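You operate a simulated robot arm through the tools that you are given. There is no shell and no other tool.

The job below is to be done with a simulated robot arm. You get a single attempt, and the scene is never put back.

Task
Gauge the three bottles in the sliding tray and put the NO GO one into the red REJECT tray.
Fine: the other two stay in their pockets.

The check looks at the end state, three seconds after you hand in, the way a careful person would. Anything else that was tipped, shoved, dropped, spilled or broken makes it a failure.

Robot
A 7-joint arm with a fingered hand, fixed in place. Base frame: the origin is at the foot of the arm, x ahead of it, y to its left, z up. Readings come in mm, rad, newtons and seconds.
Its first joint turns from -2.897 to 2.897 rad. Payload 4 kg.
The TCP is the grasp point between the finger pads, 30 mm short of the fingertips. In the tool frame z runs along the fingers and y along their closing line. Largest opening 104 mm; the body of the gripper starts 35 mm behind the TCP. The gripper is a hand of 4 fingers: y runs from the thumb to the fingers, the wrist lies at [-15, -113, -190] in the tool frame.
Orientation is that of the tool frame in the base frame, as a unit quaternion [x, y, z, w]. With the fingers straight down and the wrist toward the robot, the tool's x, y and z point along [0, 1, 0], [1, 0, 0] and [0, 0, -1] of the base frame.

Tools
- The arm moves only by the tool apply_moves. Its argument "series" is a list of rows, each a list of 6 numbers: the shift along the tool's x, y, z in units of 250 mm (1.0 is 250 mm), then the turn, a rotation vector about the tool's x, y, z in units of 120 degrees (1.0 is 120 degrees). In form: [[tx, ty, tz, wx, wy, wz], ...]. A call has 1 to 20 rows; each row is the pose to reach, as a shift and turn from the pose commanded when the call began, along the tool's axes at that moment. A call with a number of a shift or a turn outside -1 to 1 is refused whole. A row lasts 0.2 s, in which the tool goes at most 50 mm and 0.15 rad; a call with a longer step from one row to the next is refused whole. Where a pose cannot be reached the arm comes as near as it can. A force on the tool above 90 N (or 10 N above the force at the start of the call, whichever is more), or a blocked arm, ends the call early, and 0.2 s more pass. In this call time passes only in rows, and 0.2 s behind the last. The reply holds the time, the measured pose of the TCP, the force on the tool along the base axes, the opening and the grip force, in the units named above and with some noise, with the torque about the TCP (base axes, N m) and any sound that the robot's microphone picked up.
- Cameras (640 x 400 px; columns grow to the right, rows downward): "scene" is fixed at [219.9, 503, 1509.8]; the picture's right is [-1.00, -0.07, 0.00], its down [-0.02, 0.30, -0.95] and it looks along [0.07, -0.95, -0.30] (base axes); focal length 370 px, centre (320, 200). "wrist" rides on the gripper at [61, -92, -130] in the tool frame; the picture's right is [-0.81, 0.27, -0.52], its down [-0.53, -0.71, 0.46] and it looks along [-0.24, 0.65, 0.72] (tool axes); focal length 275 px, centre (320, 200). There is no depth. A picture from a camera that has moved, and an enlarged one, comes with that camera's place and axes in the base frame and with its lens.
- capture(camera): a new picture of that camera. No time passes.
- move_fingers(index, middle, ring, thumb_bend, thumb_turn): sets how far each is bent, from 0 (flat) to 1 (curled in); at 0.3 the hand is open as for a grip, at 0.7 the pads meet at the TCP. One left out holds its place. A second passes; each finger stops where it meets its share of the squeeze, and holds until it gets a number again. It is the only way to open and close the hand. It gives what a move gives, with no picture; readings hold the bend of each and the force on the fingers (four entries, about 0 where the hand has none), thumb and palm. thumb_turn goes from beside the hand (0) to across from the fingers (1), as for a grip.
- close_up(camera, box): a new picture of the part [left, top, right, bottom] of that camera's present view, enlarged. No time passes.
- finish_job(): hands the job in; it is judged then, once.

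Nothing tells you positions but the pictures and the camera data. Unless the task says otherwise, let go and move clear before handing in.

The tools are called after "Emit:" by a JSON object that holds its "op" and its "data". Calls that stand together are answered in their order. apply_moves: Moves the arm, as the interface text tells. Its arguments: {"type":"object","properties":{"series":{"type":"array","items":{"type":"array","items":{"type":"number"}}}},"required":["series"]} The other tools are called the same way: move_fingers (index, middle, ring, thumb_bend, thumb_turn) moves the fingers one by one; capture (camera) takes a picture; close_up (camera, box) takes an enlarged picture of a part of a camera's view; finish_job () hands the job in.

At the start:

```text
t: 0.0
position: [146.9, -511.3, 1347.5]
orientation: [0.708, 0.707, 0.0, 0.0]
ft_force: [-0.4, 0.4, -0.3]
moment: [0.01, -0.01, 0.02]
width: 103.6
gripper_force: 0.0
shape: jaw
bend: [0.3, 0.3, 0.3, 0.3, 0.98]
finger forces: [0.0, 0.1, 0.1, 0.0, 0.0, 0.0]
```

scene: 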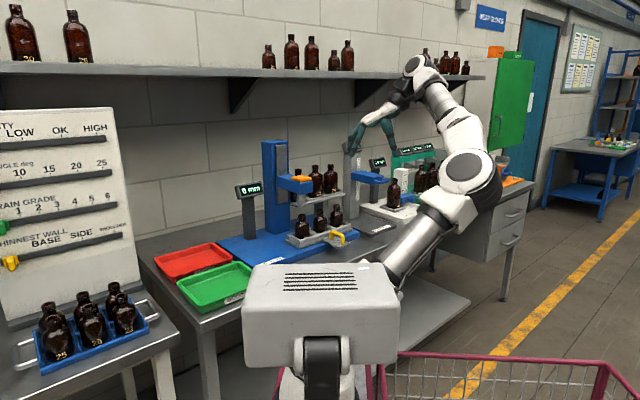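
wrist: 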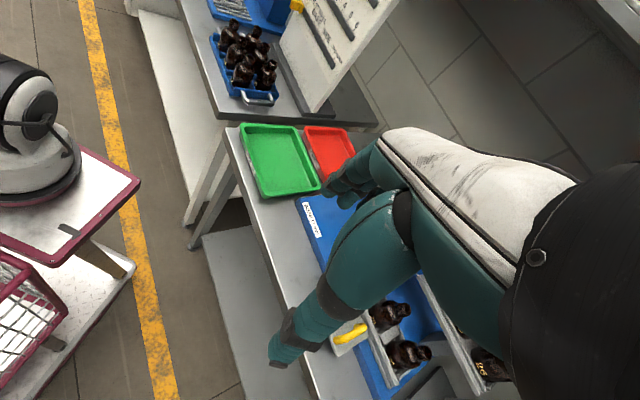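

I see a bench with a blue gauge station (display reading "0 mm"), a sliding tray holding bottles, and a red and a green tray to its left. I'll look closer before moving anything.

Emit:
{"op": "close_up", "data": {"camera": "scene", "box": [220, 130, 380, 270]}}

Emit:
{"op": "close_up", "data": {"camera": "scene", "box": [340, 120, 460, 240]}}

Emit:
{"op": "close_up", "data": {"camera": "scene", "box": [0, 80, 160, 380]}}

Emit:
{"op": "close_up", "data": {"camera": "wrist", "box": [300, 260, 520, 400]}}

```text
2.86 times, centred on (300, 200) of scene
camera zoom: at [219.9, 503.0, 1509.8], right [-1.0, -0.07, 0.0], down [-0.02, 0.3, -0.95], along [0.07, -0.95, -0.3], focal length 1058 px, centre (377, 200)
```

zoom: 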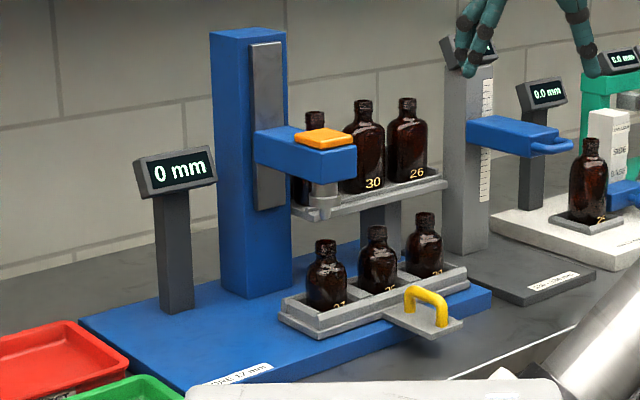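

```text
3.33 times, centred on (400, 180) of scene
camera zoom: at [219.9, 503.0, 1509.8], right [-1.0, -0.07, 0.0], down [-0.02, 0.3, -0.95], along [0.07, -0.95, -0.3], focal length 1234 px, centre (53, 267)
```

zoom: 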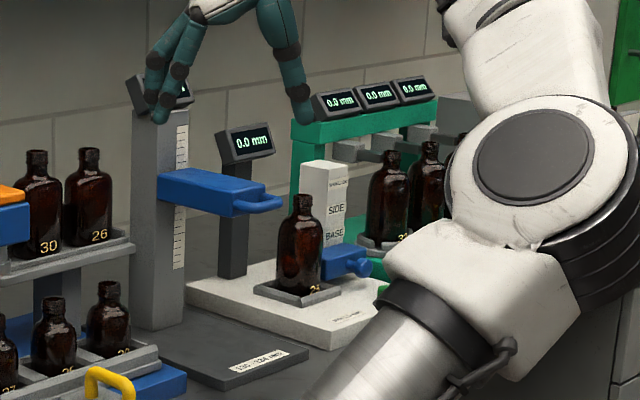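

```text
1.33 times, centred on (80, 230) of scene
camera zoom: at [219.9, 503.0, 1509.8], right [-1.0, -0.07, 0.0], down [-0.02, 0.3, -0.95], along [0.07, -0.95, -0.3], focal length 494 px, centre (640, 160)
```

zoom: 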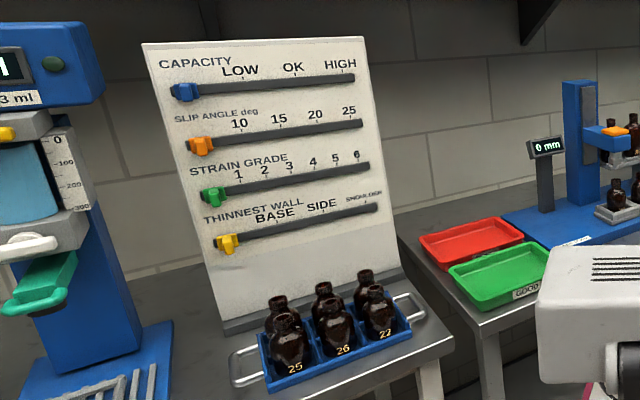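

```text
2.86 times, centred on (410, 330) of wrist
camera zoom: at [53.9, -449.7, 1478.3], right [0.27, -0.81, 0.52], down [-0.71, -0.53, -0.46], along [0.64, -0.25, -0.72], focal length 786 px, centre (63, -171)
```

zoom: 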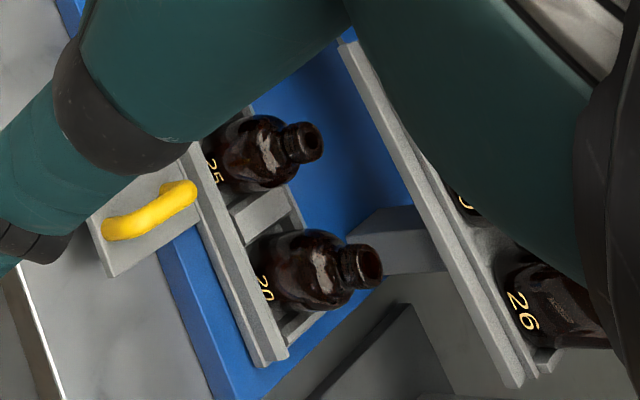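

The bench is on the robot's -y side, with the sliding tray's yellow handle at roughly (252, -813, 950). The plug gauge stands behind it. I'll turn the hand to face the bench so the wrist camera gets a better look.

Emit:
{"op": "apply_moves", "data": {"series": [[0, 0, 0, 0, 0, 0.068], [0, 0, 0, 0, 0, 0.136], [0, 0, 0, 0, 0, 0.204], [0, 0, 0, 0, 0, 0.272], [0, 0, 0, 0, 0, 0.34], [0, 0, 0, 0, 0, 0.408], [0, 0, 0, 0, 0, 0.476], [0, 0, 0, 0, 0, 0.544], [0, 0, 0, 0, 0, 0.612], [0, 0, 0, 0, 0, 0.68], [0, 0, 0, 0, 0, 0.75]]}}

Emit:
{"op": "capture", "data": {"camera": "wrist"}}

Emit:
{"op": "capture", "data": {"camera": "scene"}}

```text
t: 2.4
position: [145.3, -511.2, 1346.9]
orientation: [1.0, -0.002, 0.0, 0.0]
ft_force: [-0.5, -0.2, -0.8]
moment: [-0.01, 0.0, -0.02]
width: 103.8
gripper_force: 0.1
shape: jaw
bend: [0.3, 0.3, 0.3, 0.3, 0.98]
finger forces: [0.0, 0.0, 0.0, 0.0, 0.0, 0.0]
```

```text
taken
camera wrist: at [206.3, -419.7, 1478.4], right [-0.81, -0.27, 0.52], down [-0.53, 0.72, -0.46], along [-0.25, -0.64, -0.72], focal length 275 px, centre (320, 200)
```

wrist: 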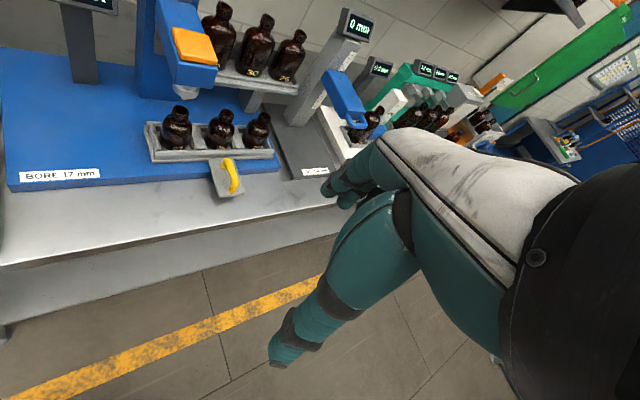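

```text
taken
```

scene: 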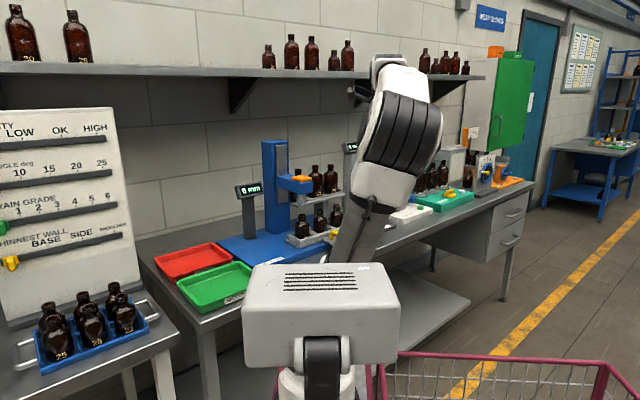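

The turned hand now gives a clear view of the BORE 17 mm gauge, the sliding tray and its rail. I'll enlarge these to work out how the slide and the plug move.

Emit:
{"op": "close_up", "data": {"camera": "wrist", "box": [120, 0, 340, 210]}}

Emit:
{"op": "close_up", "data": {"camera": "scene", "box": [230, 130, 350, 250]}}

Emit:
{"op": "close_up", "data": {"camera": "wrist", "box": [0, 0, 200, 200]}}

```text
1.90 times, centred on (230, 105) of wrist
camera zoom: at [206.3, -419.7, 1478.4], right [-0.81, -0.27, 0.52], down [-0.53, 0.72, -0.46], along [-0.25, -0.64, -0.72], focal length 524 px, centre (491, 381)
```

zoom: 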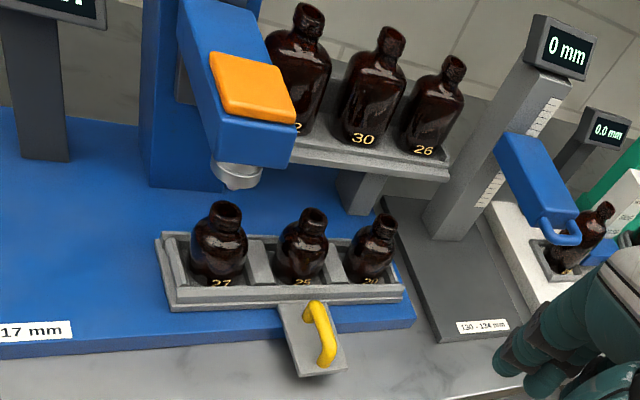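

```text
3.33 times, centred on (290, 190) of scene
camera zoom: at [219.9, 503.0, 1509.8], right [-1.0, -0.07, 0.0], down [-0.02, 0.3, -0.95], along [0.07, -0.95, -0.3], focal length 1234 px, centre (420, 233)
```

zoom: 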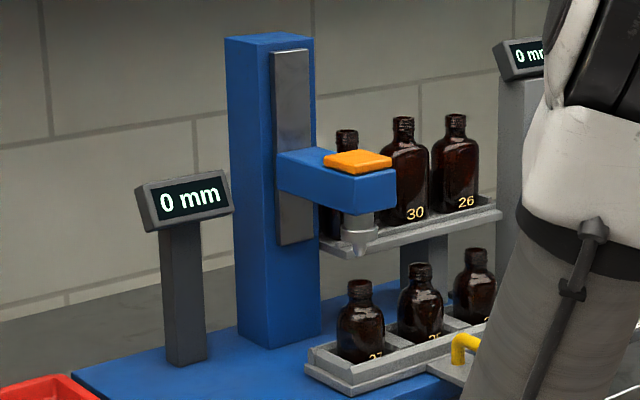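

```text
2.00 times, centred on (100, 100) of wrist
camera zoom: at [206.3, -419.7, 1478.4], right [-0.81, -0.27, 0.52], down [-0.53, 0.72, -0.46], along [-0.25, -0.64, -0.72], focal length 551 px, centre (760, 400)
```

zoom: 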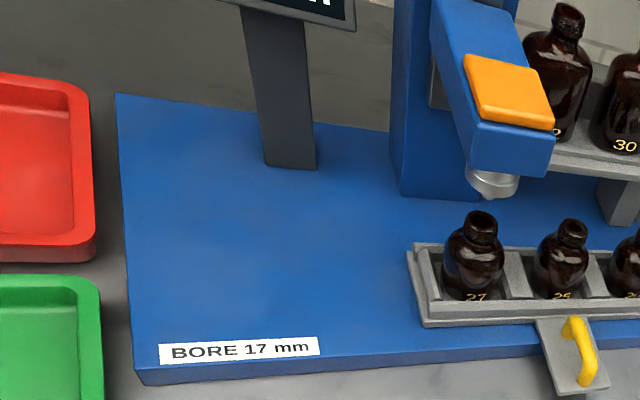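

The bench is turned about 45° in the base frame. I place the plug tip near (386, -830, 1065), the orange press pad near (388, -820, 1175), and bottle 27 under the plug near (388, -822, 1028). I'll move nearer, lined up with the bench, for a closer look.

Emit:
{"op": "apply_moves", "data": {"series": [[0.051, 0.08, 0.024, 0, 0, -0.047], [0.102, 0.16, 0.047, 0, 0, -0.094], [0.153, 0.241, 0.071, 0, 0, -0.141], [0.205, 0.321, 0.094, 0, 0, -0.188], [0.256, 0.401, 0.118, 0, 0, -0.234], [0.307, 0.482, 0.141, 0, 0, -0.281], [0.358, 0.562, 0.165, 0, 0, -0.328], [0.409, 0.642, 0.188, 0, 0, -0.375]]}}

Emit:
{"op": "capture", "data": {"camera": "wrist"}}

Emit:
{"op": "capture", "data": {"camera": "scene"}}

```text
t: 4.2
position: [247.4, -671.1, 1301.5]
orientation: [0.924, 0.383, 0.0, 0.001]
ft_force: [0.8, 0.5, 0.3]
moment: [0.0, 0.01, -0.01]
width: 103.5
gripper_force: 0.1
shape: jaw
bend: [0.3, 0.3, 0.3, 0.3, 0.98]
finger forces: [0.0, 0.0, 0.1, 0.0, 0.1, 0.0]
```

```text
taken
camera wrist: at [225.9, -562.9, 1432.3], right [-0.38, -0.77, 0.52], down [-0.88, 0.13, -0.46], along [0.28, -0.63, -0.72], focal length 275 px, centre (320, 200)
```

wrist: 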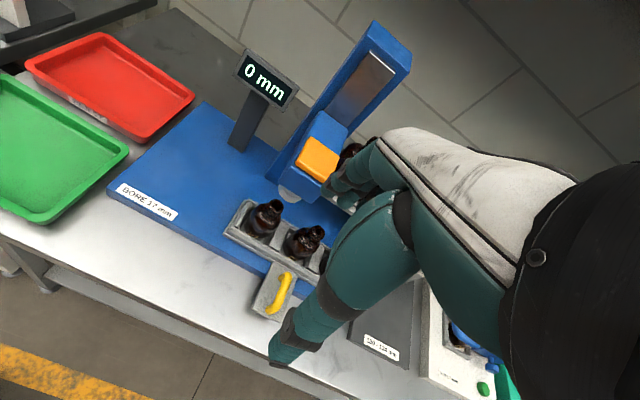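

```text
taken
```

scene: 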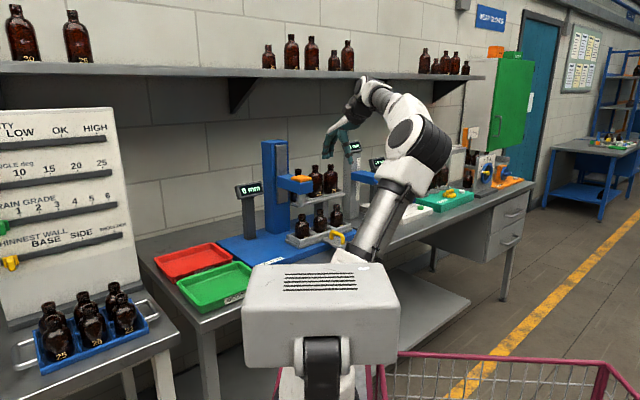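

Now the hand is square to the bench: the trays are to the left, and the gauge and tray are just ahead of the fingers. I'll zoom in to check the plug's alignment over bottle 27.

Emit:
{"op": "close_up", "data": {"camera": "wrist", "box": [200, 90, 360, 330]}}

Emit:
{"op": "close_up", "data": {"camera": "scene", "box": [280, 160, 360, 260]}}

Emit:
{"op": "close_up", "data": {"camera": "wrist", "box": [0, 20, 220, 240]}}

```text
1.67 times, centred on (280, 210) of wrist
camera zoom: at [225.9, -562.9, 1432.3], right [-0.38, -0.77, 0.52], down [-0.88, 0.13, -0.46], along [0.28, -0.63, -0.72], focal length 459 px, centre (387, 183)
```

zoom: 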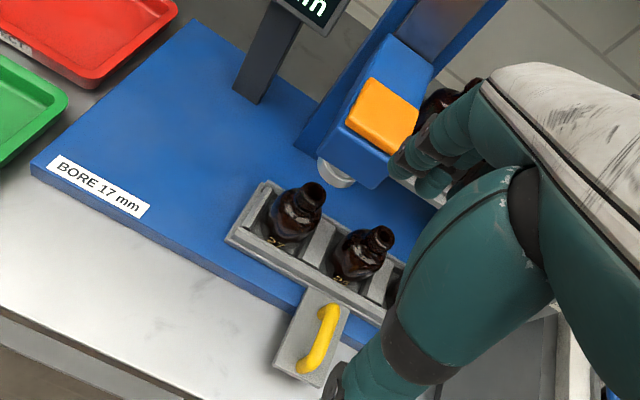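

```text
4.00 times, centred on (320, 210) of scene
camera zoom: at [219.9, 503.0, 1509.8], right [-1.0, -0.07, 0.0], down [-0.02, 0.3, -0.95], along [0.07, -0.95, -0.3], focal length 1481 px, centre (320, 160)
```

zoom: 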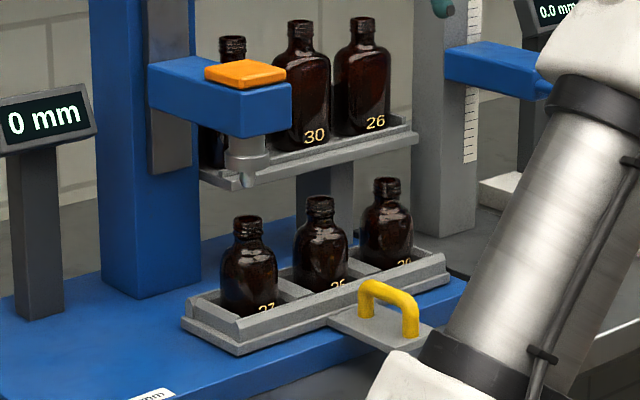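

```text
1.82 times, centred on (110, 130) of wrist
camera zoom: at [225.9, -562.9, 1432.3], right [-0.38, -0.77, 0.52], down [-0.88, 0.13, -0.46], along [0.28, -0.63, -0.72], focal length 500 px, centre (702, 327)
```

zoom: 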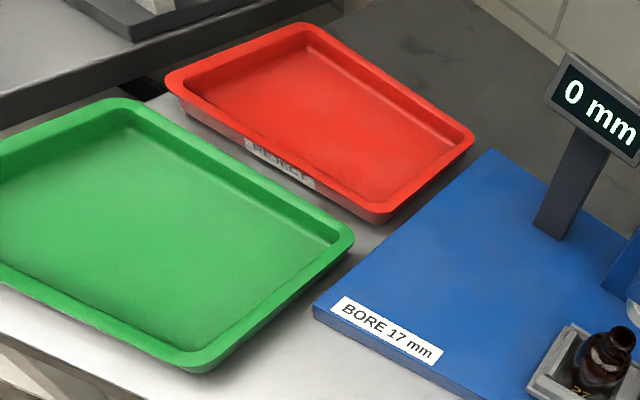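

The display reads 0 mm and the plug appears to hang about 35 mm above bottle 27. I'll lower the hand in front of the tray, keeping well clear of it, so the camera sees the plug and mouth from the side and I can check alignment.

Emit:
{"op": "apply_moves", "data": {"series": [[-0.03, 0.03, 0.13, 0, 0, 0], [-0.06, 0.06, 0.26, 0, 0, 0], [-0.09, 0.09, 0.39, 0, 0, 0], [-0.12, 0.12, 0.52, 0, 0, 0], [-0.15, 0.15, 0.65, 0, 0, 0], [-0.18, 0.18, 0.8, 0, 0, 0], [-0.2, 0.2, 0.96, 0, 0, 0]]}}

Emit:
{"op": "capture", "data": {"camera": "wrist"}}

Emit:
{"op": "capture", "data": {"camera": "scene"}}

```text
t: 5.8
position: [248.9, -742.1, 1059.9]
orientation: [0.924, 0.382, 0.0, 0.0]
ft_force: [0.0, -0.6, -0.8]
moment: [0.03, -0.01, 0.0]
width: 103.7
gripper_force: 0.0
shape: jaw
bend: [0.3, 0.3, 0.3, 0.3, 0.98]
finger forces: [0.0, 0.0, 0.1, 0.1, 0.0, 0.0]
```

```text
taken
camera wrist: at [226.6, -633.1, 1191.0], right [-0.38, -0.77, 0.52], down [-0.88, 0.13, -0.46], along [0.28, -0.63, -0.72], focal length 275 px, centre (320, 200)
```

wrist: 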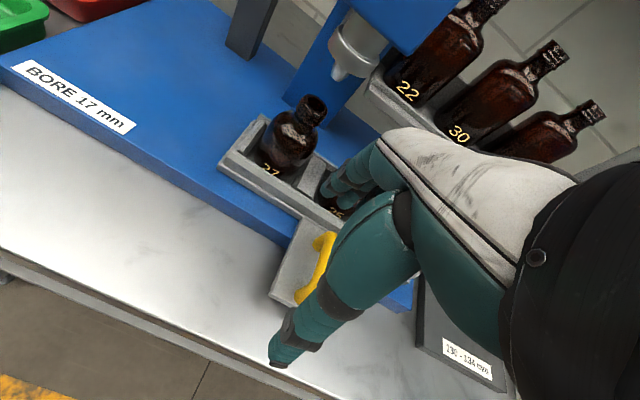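

```text
taken
```

scene: 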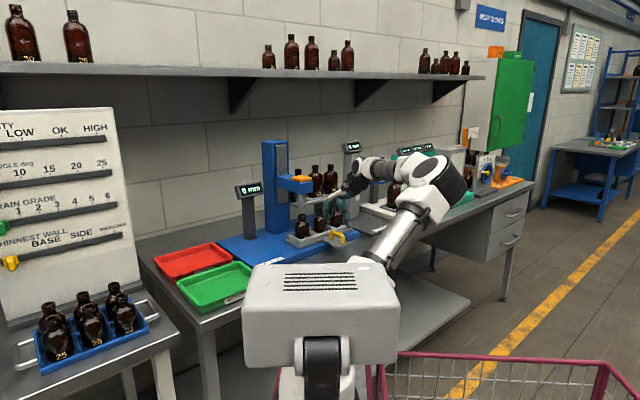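

Emit:
{"op": "close_up", "data": {"camera": "wrist", "box": [200, 0, 420, 220]}}

Emit:
{"op": "close_up", "data": {"camera": "scene", "box": [270, 165, 370, 255]}}

```text
1.82 times, centred on (310, 110) of wrist
camera zoom: at [226.6, -633.1, 1191.0], right [-0.38, -0.77, 0.52], down [-0.88, 0.13, -0.46], along [0.28, -0.63, -0.72], focal length 500 px, centre (338, 364)
```

zoom: 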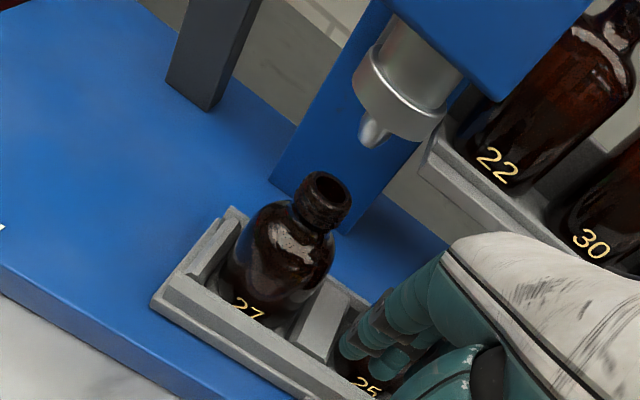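

```text
4.44 times, centred on (320, 210) of scene
camera zoom: at [219.9, 503.0, 1509.8], right [-1.0, -0.07, 0.0], down [-0.02, 0.3, -0.95], along [0.07, -0.95, -0.3], focal length 1646 px, centre (320, 156)
```

zoom: 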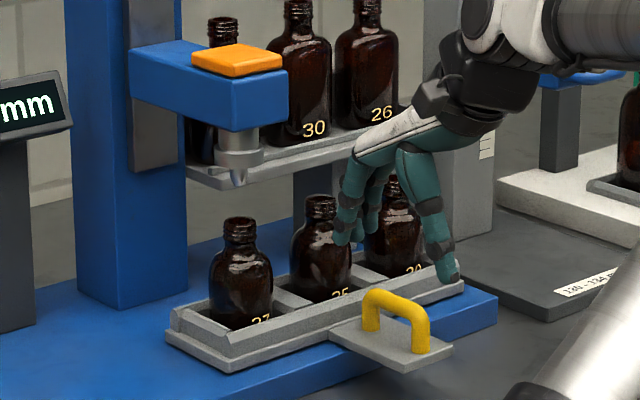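

The plug carries a short tapered pin, and its tip is about 30 mm above bottle 27's mouth, lined up within a few mm. I'll raise the hand clear and pinch the fingers together so they make a firm pressing tip.

Emit:
{"op": "apply_moves", "data": {"series": [[0.037, -0.05, -0.176, 0, 0, 0], [0.074, -0.05, -0.352, 0, 0, 0], [0.111, -0.05, -0.528, 0, 0, 0], [0.148, -0.05, -0.704, 0, 0, 0], [0.187, -0.05, -0.88, 0, 0, 0]]}}

Emit:
{"op": "move_fingers", "data": {"index": 0.7, "middle": 0.7, "ring": 0.7, "thumb_bend": 0.7, "thumb_turn": 1}}

Emit:
{"op": "capture", "data": {"camera": "wrist"}}

Emit:
{"op": "capture", "data": {"camera": "scene"}}

```text
t: 7.0
position: [270.7, -700.4, 1279.5]
orientation: [0.925, 0.381, 0.002, 0.0]
ft_force: [0.7, 0.2, -0.7]
moment: [0.06, 0.0, 0.0]
width: 103.5
gripper_force: 0.1
shape: jaw
bend: [0.3, 0.3, 0.3, 0.3, 0.98]
finger forces: [0.1, 0.0, 0.0, 0.0, 0.1, 0.1]
```

```text
t: 8.0
position: [270.2, -699.2, 1278.7]
orientation: [0.925, 0.381, 0.0, 0.001]
ft_force: [0.0, -0.6, -0.3]
moment: [-0.03, -0.03, -0.04]
width: 1.9
gripper_force: 0.0
shape: fingers
bend: [0.7, 0.7, 0.7, 0.7, 1.0]
finger forces: [0.1, 0.0, 0.0, 0.0, 0.1, 0.1]
```

```text
taken
camera wrist: at [249.4, -591.8, 1409.2], right [-0.38, -0.77, 0.52], down [-0.88, 0.13, -0.46], along [0.28, -0.63, -0.72], focal length 275 px, centre (320, 200)
```

wrist: 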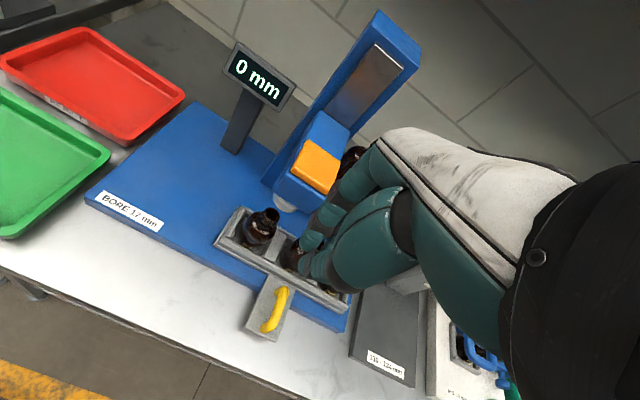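

```text
taken
```

scene: 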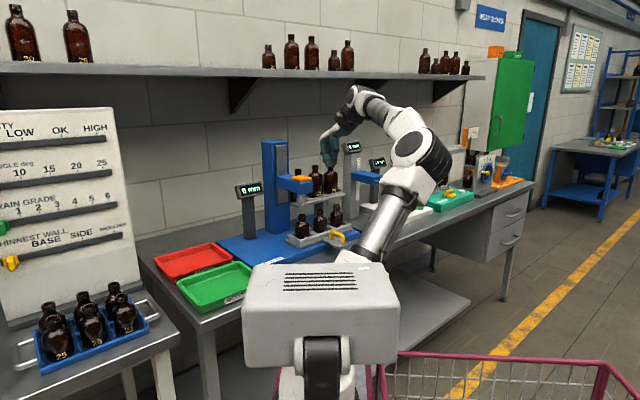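

The fingers are pinched and the pad's top centre is confirmed near (385, -811, 1176). I'll go forward over the pad, stop about 20 mm above it and check.

Emit:
{"op": "apply_moves", "data": {"series": [[0.004, 0.155, 0, 0, 0, 0], [0.008, 0.31, 0, 0, 0, 0], [0.008, 0.465, 0, 0, 0, 0], [0.008, 0.62, 0, 0, 0, 0], [0.008, 0.62, 0.08, 0, 0, 0], [0.008, 0.62, 0.16, 0, 0, 0]]}}

Emit:
{"op": "capture", "data": {"camera": "wrist"}}

Emit:
{"op": "close_up", "data": {"camera": "scene", "box": [220, 120, 380, 260]}}

```text
t: 9.4
position: [383.4, -808.5, 1242.1]
orientation: [0.924, 0.382, -0.001, 0.0]
ft_force: [-0.6, 0.0, 0.0]
moment: [-0.04, 0.03, 0.02]
width: 1.6
gripper_force: 0.1
shape: fingers
bend: [0.7, 0.7, 0.7, 0.7, 1.0]
finger forces: [0.1, 0.0, 0.0, 0.1, 0.1, 0.1]
```

```text
taken
camera wrist: at [360.9, -699.7, 1372.5], right [-0.38, -0.77, 0.52], down [-0.88, 0.13, -0.46], along [0.28, -0.63, -0.72], focal length 275 px, centre (320, 200)
```

wrist: 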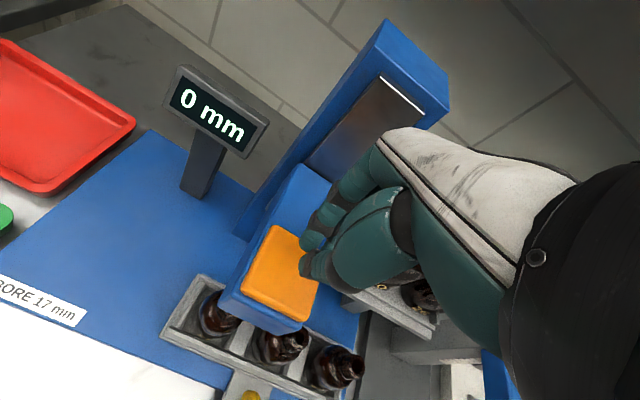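

```text
2.86 times, centred on (300, 190) of scene
camera zoom: at [219.9, 503.0, 1509.8], right [-1.0, -0.07, 0.0], down [-0.02, 0.3, -0.95], along [0.07, -0.95, -0.3], focal length 1058 px, centre (377, 229)
```

zoom: 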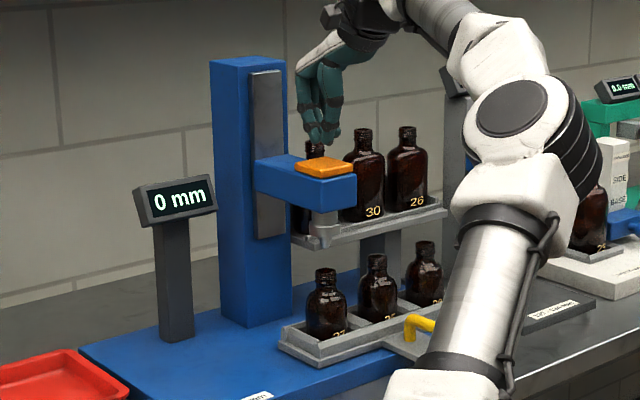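

The fingertips are above the orange pad and both cameras can read the display. I'll lower slowly toward contact, watching the force.

Emit:
{"op": "apply_moves", "data": {"series": [[0, 0, 0.03, 0, 0, 0], [0, 0, 0.06, 0, 0, 0], [0, 0, 0.09, 0, 0, 0], [0, 0, 0.11, 0, 0, 0], [0, 0, 0.12, 0, 0, 0]]}}

Emit:
{"op": "close_up", "data": {"camera": "scene", "box": [220, 120, 380, 260]}}

```text
t: 10.6
position: [381.5, -809.1, 1212.7]
orientation: [0.924, 0.382, 0.0, 0.001]
ft_force: [-1.0, 0.2, 4.3]
moment: [0.05, 0.03, -0.01]
width: 1.4
gripper_force: 2.1
shape: fingers
bend: [0.7, 0.7, 0.7, 0.7, 1.0]
finger forces: [0.1, 0.1, 0.1, 0.1, 3.8, 0.1]
```

```text
2.86 times, centred on (300, 190) of scene
camera zoom: at [219.9, 503.0, 1509.8], right [-1.0, -0.07, 0.0], down [-0.02, 0.3, -0.95], along [0.07, -0.95, -0.3], focal length 1058 px, centre (377, 229)
```

zoom: 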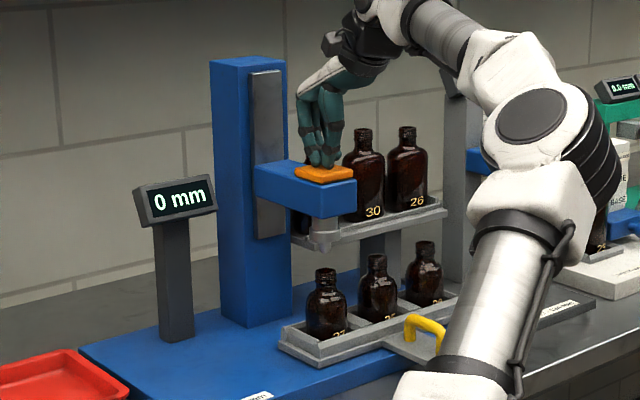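

The thumb tip is touching the pad with about 4 N and the display still reads 0 mm. I'll press further in small steps.

Emit:
{"op": "apply_moves", "data": {"series": [[0, 0, 0.01, 0, 0, 0], [0, 0, 0.02, 0, 0, 0], [0, 0, 0.03, 0, 0, 0], [0, 0, 0.04, 0, 0, 0]]}}

Emit:
{"op": "close_up", "data": {"camera": "scene", "box": [220, 120, 380, 260]}}

```text
t: 11.6
position: [382.2, -808.4, 1199.9]
orientation: [0.924, 0.382, -0.001, 0.001]
ft_force: [-0.9, 1.6, 3.8]
moment: [0.06, 0.1, 0.0]
width: 1.9
gripper_force: 2.5
shape: fingers
bend: [0.7, 0.7, 0.7, 0.7, 1.0]
finger forces: [0.0, 0.0, 0.0, 0.0, 4.5, 0.0]
```

```text
2.86 times, centred on (300, 190) of scene
camera zoom: at [219.9, 503.0, 1509.8], right [-1.0, -0.07, 0.0], down [-0.02, 0.3, -0.95], along [0.07, -0.95, -0.3], focal length 1058 px, centre (377, 229)
```

zoom: 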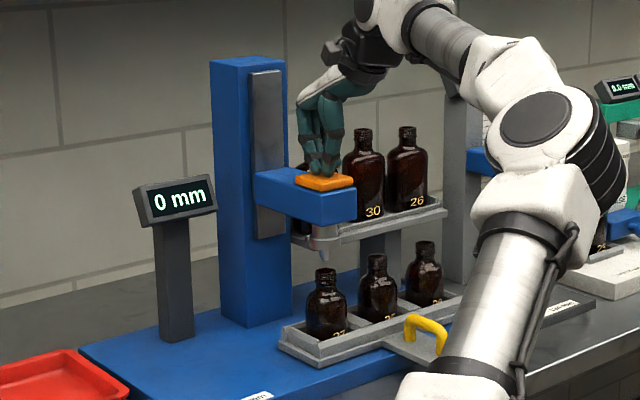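

The carriage slides down on a light return spring of about 4 N. The display probably counts depth into the neck, so I'll keep pressing gradually.

Emit:
{"op": "apply_moves", "data": {"series": [[0, 0, 0.01, 0, 0, 0], [0, 0, 0.02, 0, 0, 0], [0, 0, 0.03, 0, 0, 0], [0, 0, 0.04, 0, 0, 0]]}}

Emit:
{"op": "close_up", "data": {"camera": "scene", "box": [220, 120, 380, 260]}}

```text
t: 12.6
position: [383.1, -808.7, 1191.3]
orientation: [0.924, 0.382, 0.0, 0.0]
ft_force: [-1.1, 2.1, 4.3]
moment: [0.08, 0.09, -0.02]
width: 2.4
gripper_force: 2.5
shape: fingers
bend: [0.7, 0.7, 0.7, 0.69, 1.0]
finger forces: [0.0, 0.1, 0.0, 0.0, 5.1, 0.0]
```

```text
2.86 times, centred on (300, 190) of scene
camera zoom: at [219.9, 503.0, 1509.8], right [-1.0, -0.07, 0.0], down [-0.02, 0.3, -0.95], along [0.07, -0.95, -0.3], focal length 1058 px, centre (377, 229)
```

zoom: 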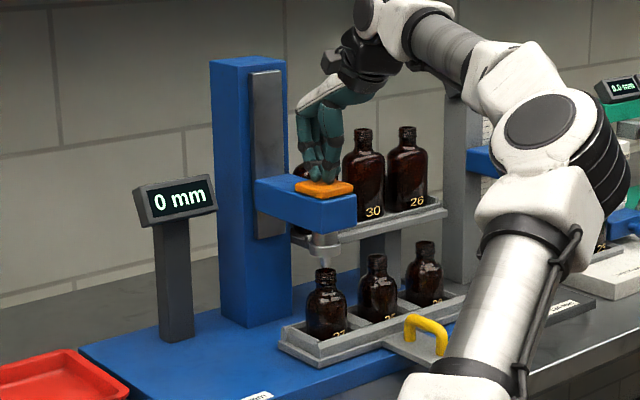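

The pin tip is now just above the mouth of bottle 27. I'll zoom in to check it is centred.

Emit:
{"op": "close_up", "data": {"camera": "scene", "box": [285, 185, 325, 225]}}

Emit:
{"op": "capture", "data": {"camera": "wrist"}}

```text
10.00 times, centred on (305, 205) of scene
camera zoom: at [219.9, 503.0, 1509.8], right [-1.0, -0.07, 0.0], down [-0.02, 0.3, -0.95], along [0.07, -0.95, -0.3], focal length 3703 px, centre (470, 150)
```

zoom: 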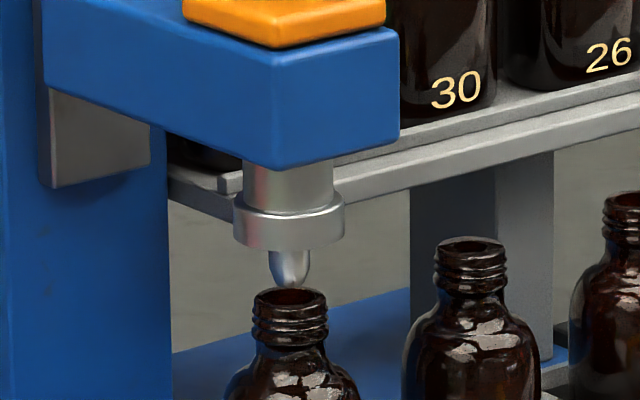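

```text
taken
camera wrist: at [361.3, -700.4, 1322.4], right [-0.38, -0.77, 0.52], down [-0.88, 0.13, -0.46], along [0.28, -0.63, -0.72], focal length 275 px, centre (320, 200)
```

wrist: 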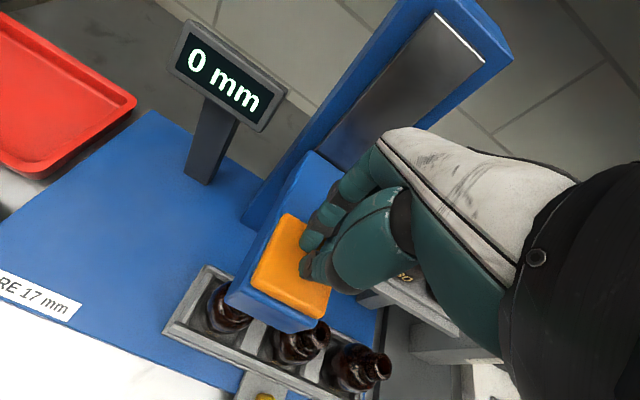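

The pin is centred over bottle 27's mouth, so the tray already sits at its first position. I'll keep pressing in small steps and watch force and display.

Emit:
{"op": "apply_moves", "data": {"series": [[0, 0, 0.008, 0, 0, 0], [0, 0, 0.016, 0, 0, 0], [0, 0, 0.024, 0, 0, 0], [0, 0, 0.032, 0, 0, 0]]}}

Emit:
{"op": "close_up", "data": {"camera": "scene", "box": [235, 165, 335, 230]}}

```text
t: 13.6
position: [383.5, -808.7, 1184.2]
orientation: [0.924, 0.381, 0.0, 0.001]
ft_force: [-1.0, 1.3, 5.2]
moment: [0.09, 0.04, 0.02]
width: 1.9
gripper_force: 2.7
shape: fingers
bend: [0.7, 0.7, 0.7, 0.7, 1.0]
finger forces: [0.0, 0.0, 0.0, 0.1, 5.7, 0.0]
```

```text
6.15 times, centred on (285, 198) of scene
camera zoom: at [219.9, 503.0, 1509.8], right [-1.0, -0.07, 0.0], down [-0.02, 0.3, -0.95], along [0.07, -0.95, -0.3], focal length 2279 px, centre (535, 215)
```

zoom: 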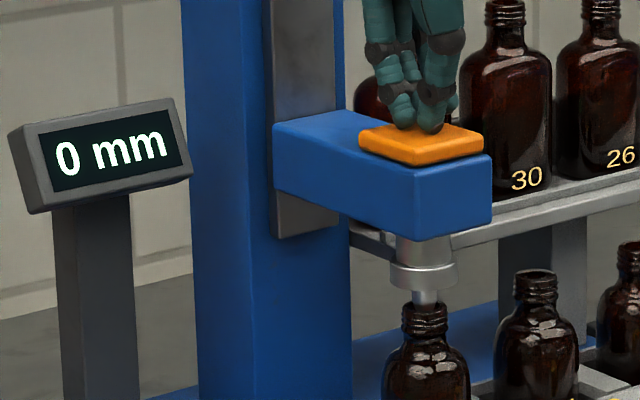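

The pin is at the lip or starting in, with force still low at about 5 N and the display at 0 mm. I'll continue in small steps.

Emit:
{"op": "apply_moves", "data": {"series": [[0, 0, 0.006, 0, 0, 0], [0, 0, 0.012, 0, 0, 0], [0, 0, 0.018, 0, 0, 0], [0, 0, 0.024, 0, 0, 0]]}}

Emit:
{"op": "close_up", "data": {"camera": "scene", "box": [235, 165, 335, 230]}}

```text
t: 14.6
position: [382.9, -809.4, 1177.7]
orientation: [0.924, 0.382, 0.0, 0.0]
ft_force: [-1.5, 0.3, 6.2]
moment: [0.12, 0.07, -0.01]
width: 2.2
gripper_force: 2.8
shape: fingers
bend: [0.7, 0.7, 0.7, 0.7, 1.0]
finger forces: [0.0, 0.1, 0.1, 0.0, 6.0, 0.0]
```

```text
6.15 times, centred on (285, 198) of scene
camera zoom: at [219.9, 503.0, 1509.8], right [-1.0, -0.07, 0.0], down [-0.02, 0.3, -0.95], along [0.07, -0.95, -0.3], focal length 2279 px, centre (535, 215)
```

zoom: 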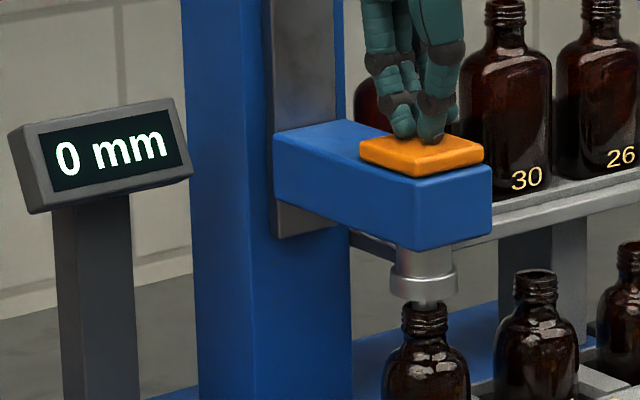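

The carriage dropped another 6 mm at about 6 N, and the pin tip is going into the mouth. The display is still 0, so I'll continue.

Emit:
{"op": "apply_moves", "data": {"series": [[0, 0, 0.006, 0, 0, 0], [0, 0, 0.012, 0, 0, 0], [0, 0, 0.018, 0, 0, 0], [0, 0, 0.024, 0, 0, 0]]}}

Emit:
{"op": "close_up", "data": {"camera": "scene", "box": [235, 165, 335, 230]}}

```text
t: 15.6
position: [382.8, -809.3, 1170.8]
orientation: [0.924, 0.382, 0.0, 0.0]
ft_force: [-1.5, 1.7, 5.6]
moment: [0.08, 0.09, 0.04]
width: 2.3
gripper_force: 3.5
shape: fingers
bend: [0.7, 0.7, 0.7, 0.7, 1.0]
finger forces: [0.0, 0.0, 0.0, 0.0, 6.2, 0.0]
```

```text
6.15 times, centred on (285, 198) of scene
camera zoom: at [219.9, 503.0, 1509.8], right [-1.0, -0.07, 0.0], down [-0.02, 0.3, -0.95], along [0.07, -0.95, -0.3], focal length 2279 px, centre (535, 215)
```

zoom: 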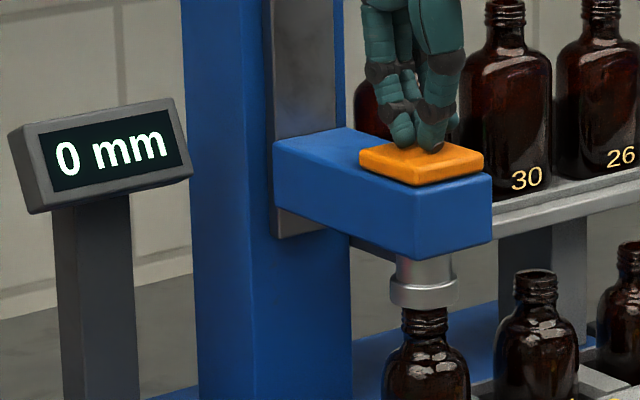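

The flange is now nearly down to the lip, with no force rise. I'll continue carefully in smaller steps.

Emit:
{"op": "apply_moves", "data": {"series": [[0, 0, 0.004, 0, 0, 0], [0, 0, 0.008, 0, 0, 0], [0, 0, 0.012, 0, 0, 0], [0, 0, 0.016, 0, 0, 0]]}}

Emit:
{"op": "close_up", "data": {"camera": "scene", "box": [235, 165, 335, 230]}}

Emit:
{"op": "capture", "data": {"camera": "wrist"}}

```text
t: 16.6
position: [383.1, -809.8, 1167.5]
orientation: [0.924, 0.382, 0.001, 0.0]
ft_force: [-0.3, 1.1, 6.8]
moment: [0.11, 0.05, -0.01]
width: 2.0
gripper_force: 3.5
shape: fingers
bend: [0.7, 0.7, 0.7, 0.7, 1.0]
finger forces: [0.1, 0.0, 0.0, 0.0, 6.6, 0.0]
```

```text
6.15 times, centred on (285, 198) of scene
camera zoom: at [219.9, 503.0, 1509.8], right [-1.0, -0.07, 0.0], down [-0.02, 0.3, -0.95], along [0.07, -0.95, -0.3], focal length 2279 px, centre (535, 215)
```

zoom: 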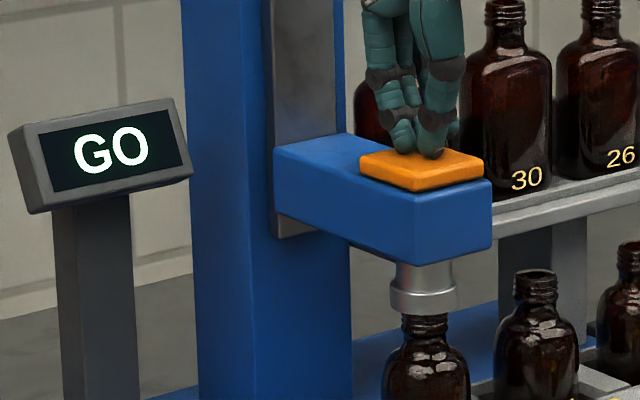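

```text
taken
camera wrist: at [360.8, -700.4, 1298.3], right [-0.38, -0.77, 0.52], down [-0.88, 0.13, -0.46], along [0.28, -0.63, -0.72], focal length 275 px, centre (320, 200)
```

wrist: 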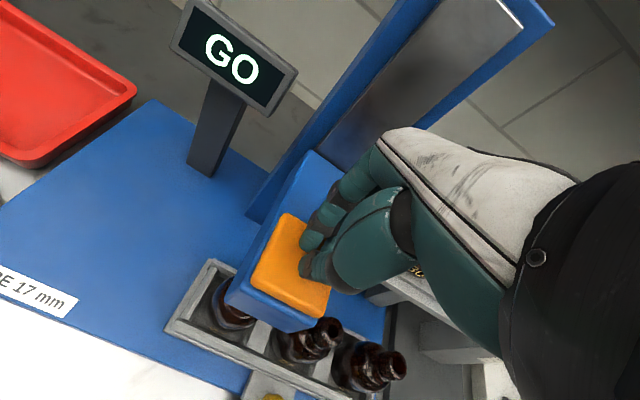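

Bottle 27 reads **GO**. I'll let the carriage rise slowly on its spring, then back off and look at the handle to slide the tray one pitch (about 90 mm) toward the trays.

Emit:
{"op": "apply_moves", "data": {"series": [[0, 0, -0.032, 0, 0, 0], [0, 0, -0.064, 0, 0, 0], [0, 0, -0.096, 0, 0, 0], [0, 0, -0.128, 0, 0, 0], [0, 0, -0.16, 0, 0, 0], [0, 0, -0.192, 0, 0, 0], [0, 0, -0.224, 0, 0, 0], [0, 0, -0.26, 0, 0, 0], [0, 0, -0.36, 0, 0, 0]]}}

Emit:
{"op": "close_up", "data": {"camera": "scene", "box": [220, 140, 360, 260]}}

```text
t: 18.6
position: [383.6, -808.8, 1255.8]
orientation: [0.924, 0.382, 0.0, -0.001]
ft_force: [0.7, -0.1, -0.7]
moment: [-0.02, 0.02, 0.02]
width: 1.4
gripper_force: 0.0
shape: fingers
bend: [0.7, 0.7, 0.7, 0.7, 1.0]
finger forces: [0.0, 0.0, 0.0, 0.1, 0.0, 0.1]
```

```text
3.33 times, centred on (290, 200) of scene
camera zoom: at [219.9, 503.0, 1509.8], right [-1.0, -0.07, 0.0], down [-0.02, 0.3, -0.95], along [0.07, -0.95, -0.3], focal length 1234 px, centre (420, 200)
```

zoom: 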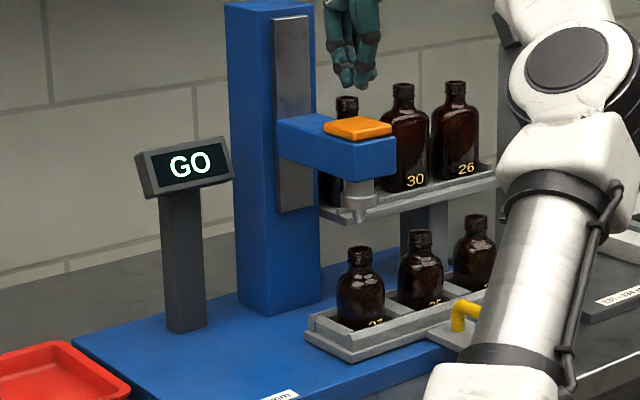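

The carriage is back up and the tray hasn't moved. Next I'll back out, go to the right of the handle (away from the trays), and look at it.

Emit:
{"op": "apply_moves", "data": {"series": [[0, -0.144, 0, 0, 0, 0], [0, -0.288, 0, 0, 0, 0], [0, -0.432, 0, 0, 0, 0], [-0.18, -0.432, 0, 0, 0, 0], [-0.36, -0.432, 0, 0, 0, 0], [-0.54, -0.432, 0, 0, 0, 0], [-0.72, -0.432, 0, 0, 0, 0], [-0.72, -0.432, 0.14, 0, 0, 0], [-0.72, -0.432, 0.28, 0, 0, 0], [-0.72, -0.432, 0.42, 0, 0, 0]]}}

Emit:
{"op": "capture", "data": {"camera": "wrist"}}

Emit:
{"op": "close_up", "data": {"camera": "scene", "box": [260, 140, 400, 260]}}

```text
t: 20.8
position: [179.3, -859.7, 1152.0]
orientation: [0.924, 0.383, 0.0, 0.0]
ft_force: [-0.6, 1.0, -0.7]
moment: [0.01, 0.01, -0.03]
width: 1.4
gripper_force: 0.1
shape: fingers
bend: [0.7, 0.7, 0.7, 0.7, 1.0]
finger forces: [0.1, 0.1, 0.1, 0.0, 0.0, 0.1]
out of reach, approached as far as the arm can: row 7
```

```text
taken
camera wrist: at [157.6, -750.7, 1282.6], right [-0.38, -0.77, 0.52], down [-0.88, 0.13, -0.46], along [0.28, -0.63, -0.72], focal length 275 px, centre (320, 200)
```

wrist: 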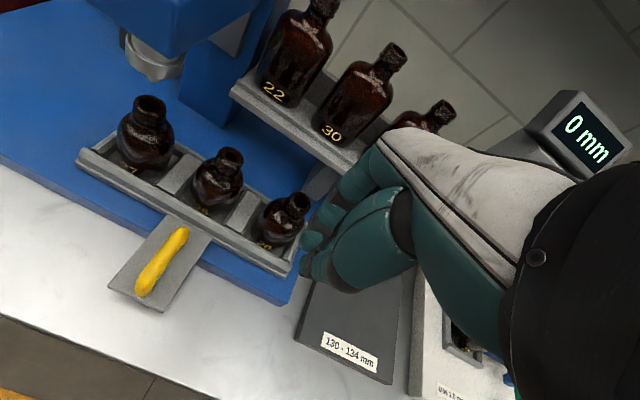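

```text
3.33 times, centred on (330, 200) of scene
camera zoom: at [219.9, 503.0, 1509.8], right [-1.0, -0.07, 0.0], down [-0.02, 0.3, -0.95], along [0.07, -0.95, -0.3], focal length 1234 px, centre (287, 200)
```

zoom: 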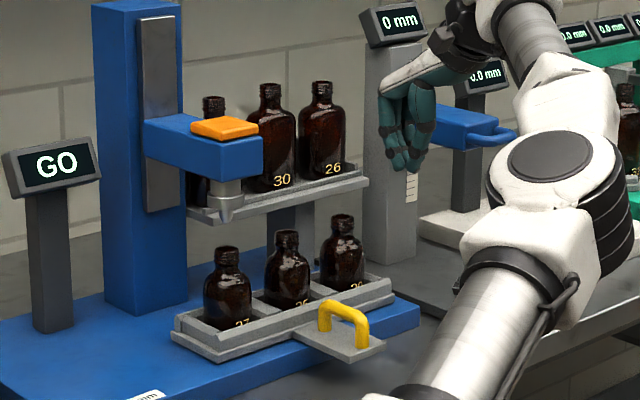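

The handle's arch runs front to back, with its top centre near (247, -797, 970). I'll lower the pinched fingertips beside it on the far-right side, in front of the tray, to about 950 mm.

Emit:
{"op": "apply_moves", "data": {"series": [[0, 0, 0.14, 0, 0, 0], [0, 0, 0.28, 0, 0, 0], [0, 0, 0.42, 0, 0, 0], [0, 0, 0.54, 0, 0, 0], [0, 0, 0.62, 0, 0, 0], [0, 0, 0.68, 0, 0, 0]]}}

Emit:
{"op": "capture", "data": {"camera": "wrist"}}

Emit:
{"op": "close_up", "data": {"camera": "scene", "box": [260, 140, 400, 260]}}

```text
t: 22.2
position: [180.0, -861.3, 982.9]
orientation: [0.924, 0.381, 0.001, 0.0]
ft_force: [0.2, 0.2, -0.6]
moment: [0.0, -0.02, 0.01]
width: 1.2
gripper_force: 0.1
shape: fingers
bend: [0.7, 0.7, 0.7, 0.7, 1.0]
finger forces: [0.0, 0.1, 0.0, 0.0, 0.0, 0.0]
```

```text
taken
camera wrist: at [158.5, -752.8, 1112.7], right [-0.38, -0.77, 0.52], down [-0.88, 0.13, -0.46], along [0.28, -0.63, -0.72], focal length 275 px, centre (320, 200)
```

wrist: 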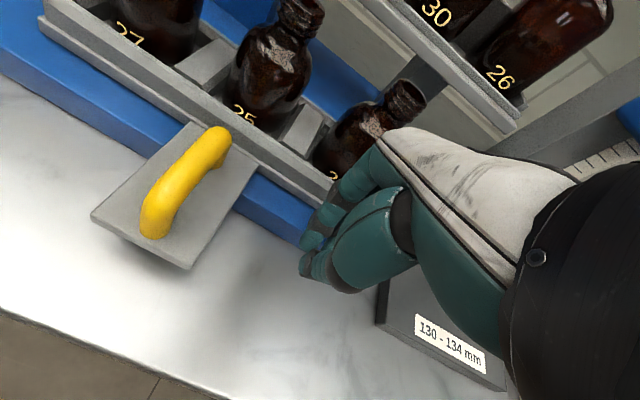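

```text
3.33 times, centred on (330, 200) of scene
camera zoom: at [219.9, 503.0, 1509.8], right [-1.0, -0.07, 0.0], down [-0.02, 0.3, -0.95], along [0.07, -0.95, -0.3], focal length 1234 px, centre (287, 200)
```

zoom: 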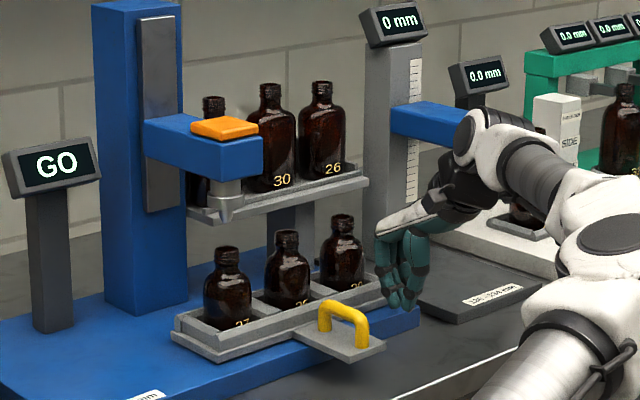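

The fingertips are beside the handle at about the right height, roughly 50 mm from it. I'll move toward it and then push slowly along the bench.

Emit:
{"op": "apply_moves", "data": {"series": [[0.05, -0.004, 0.01, 0, 0, 0], [0.1, -0.004, 0.02, 0, 0, 0], [0.14, -0.004, 0.02, 0, 0, 0], [0.17, -0.004, 0.02, 0, 0, 0], [0.19, -0.004, 0.02, 0, 0, 0]]}}

Emit:
{"op": "close_up", "data": {"camera": "scene", "box": [260, 140, 400, 260]}}

Emit:
{"op": "capture", "data": {"camera": "wrist"}}

```text
t: 23.4
position: [212.7, -826.4, 976.3]
orientation: [0.924, 0.382, 0.0, 0.0]
ft_force: [0.6, 1.1, -0.5]
moment: [0.03, 0.01, 0.02]
width: 1.0
gripper_force: 0.0
shape: fingers
bend: [0.7, 0.7, 0.7, 0.7, 1.0]
finger forces: [0.0, 0.1, 0.1, 0.1, 0.0, 0.1]
```

```text
3.33 times, centred on (330, 200) of scene
camera zoom: at [219.9, 503.0, 1509.8], right [-1.0, -0.07, 0.0], down [-0.02, 0.3, -0.95], along [0.07, -0.95, -0.3], focal length 1234 px, centre (287, 200)
```

zoom: 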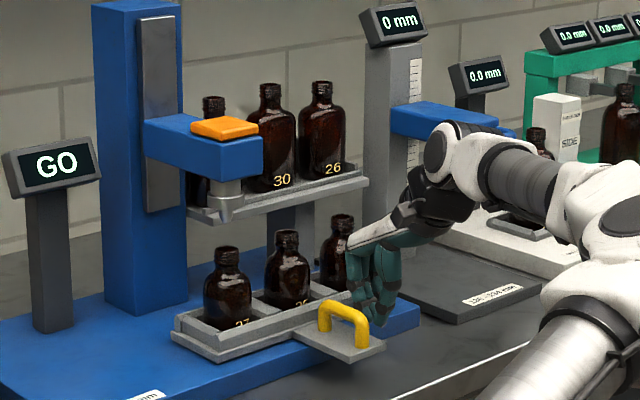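

```text
taken
camera wrist: at [190.9, -717.6, 1107.5], right [-0.38, -0.77, 0.52], down [-0.88, 0.13, -0.46], along [0.28, -0.63, -0.72], focal length 275 px, centre (320, 200)
```

wrist: 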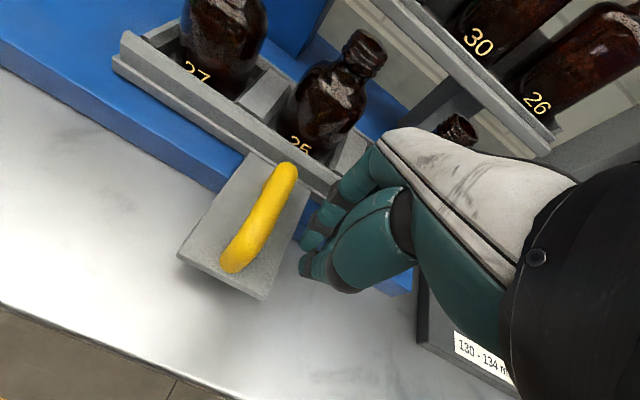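

The fingertips are close to the handle, just above the tongue plate. I'll lift about 5 mm to clear the plate and push slowly until contact.

Emit:
{"op": "apply_moves", "data": {"series": [[0, 0, -0.02, 0, 0, 0], [0.015, 0, -0.02, 0, 0, 0], [0.03, 0, -0.02, 0, 0, 0], [0.045, 0, -0.02, 0, 0, 0], [0.06, 0, -0.02, 0, 0, 0], [0.075, 0, -0.02, 0, 0, 0], [0.09, 0, -0.02, 0, 0, 0], [0.105, 0, -0.02, 0, 0, 0]]}}

Emit:
{"op": "close_up", "data": {"camera": "scene", "box": [260, 140, 400, 260]}}

Emit:
{"op": "capture", "data": {"camera": "wrist"}}

```text
t: 25.2
position: [230.0, -808.8, 981.6]
orientation: [0.925, 0.381, -0.001, 0.0]
ft_force: [-2.5, -2.1, -0.5]
moment: [-0.02, 0.03, -0.02]
width: 0.9
gripper_force: 1.7
shape: fingers
bend: [0.7, 0.7, 0.7, 0.7, 1.0]
finger forces: [3.7, 0.0, 0.1, 0.0, 0.0, 0.0]
```

```text
3.33 times, centred on (330, 200) of scene
camera zoom: at [219.9, 503.0, 1509.8], right [-1.0, -0.07, 0.0], down [-0.02, 0.3, -0.95], along [0.07, -0.95, -0.3], focal length 1234 px, centre (287, 200)
```

zoom: 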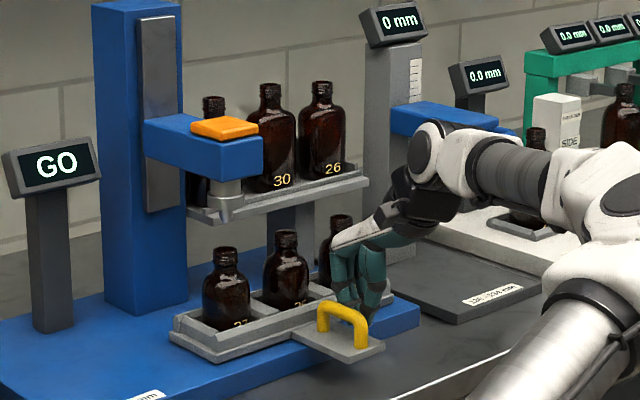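

```text
taken
camera wrist: at [208.4, -699.5, 1112.7], right [-0.38, -0.77, 0.52], down [-0.88, 0.13, -0.46], along [0.28, -0.63, -0.72], focal length 275 px, centre (320, 200)
```

wrist: 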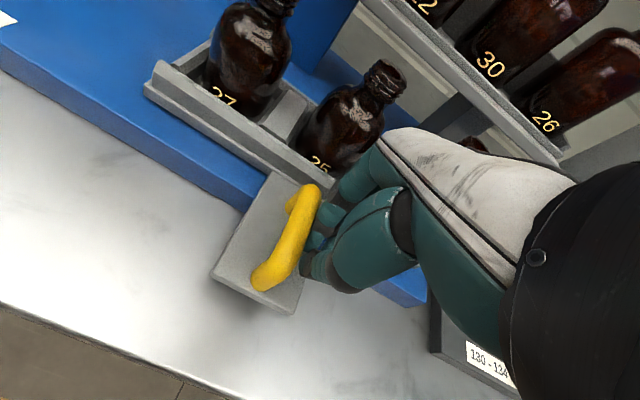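

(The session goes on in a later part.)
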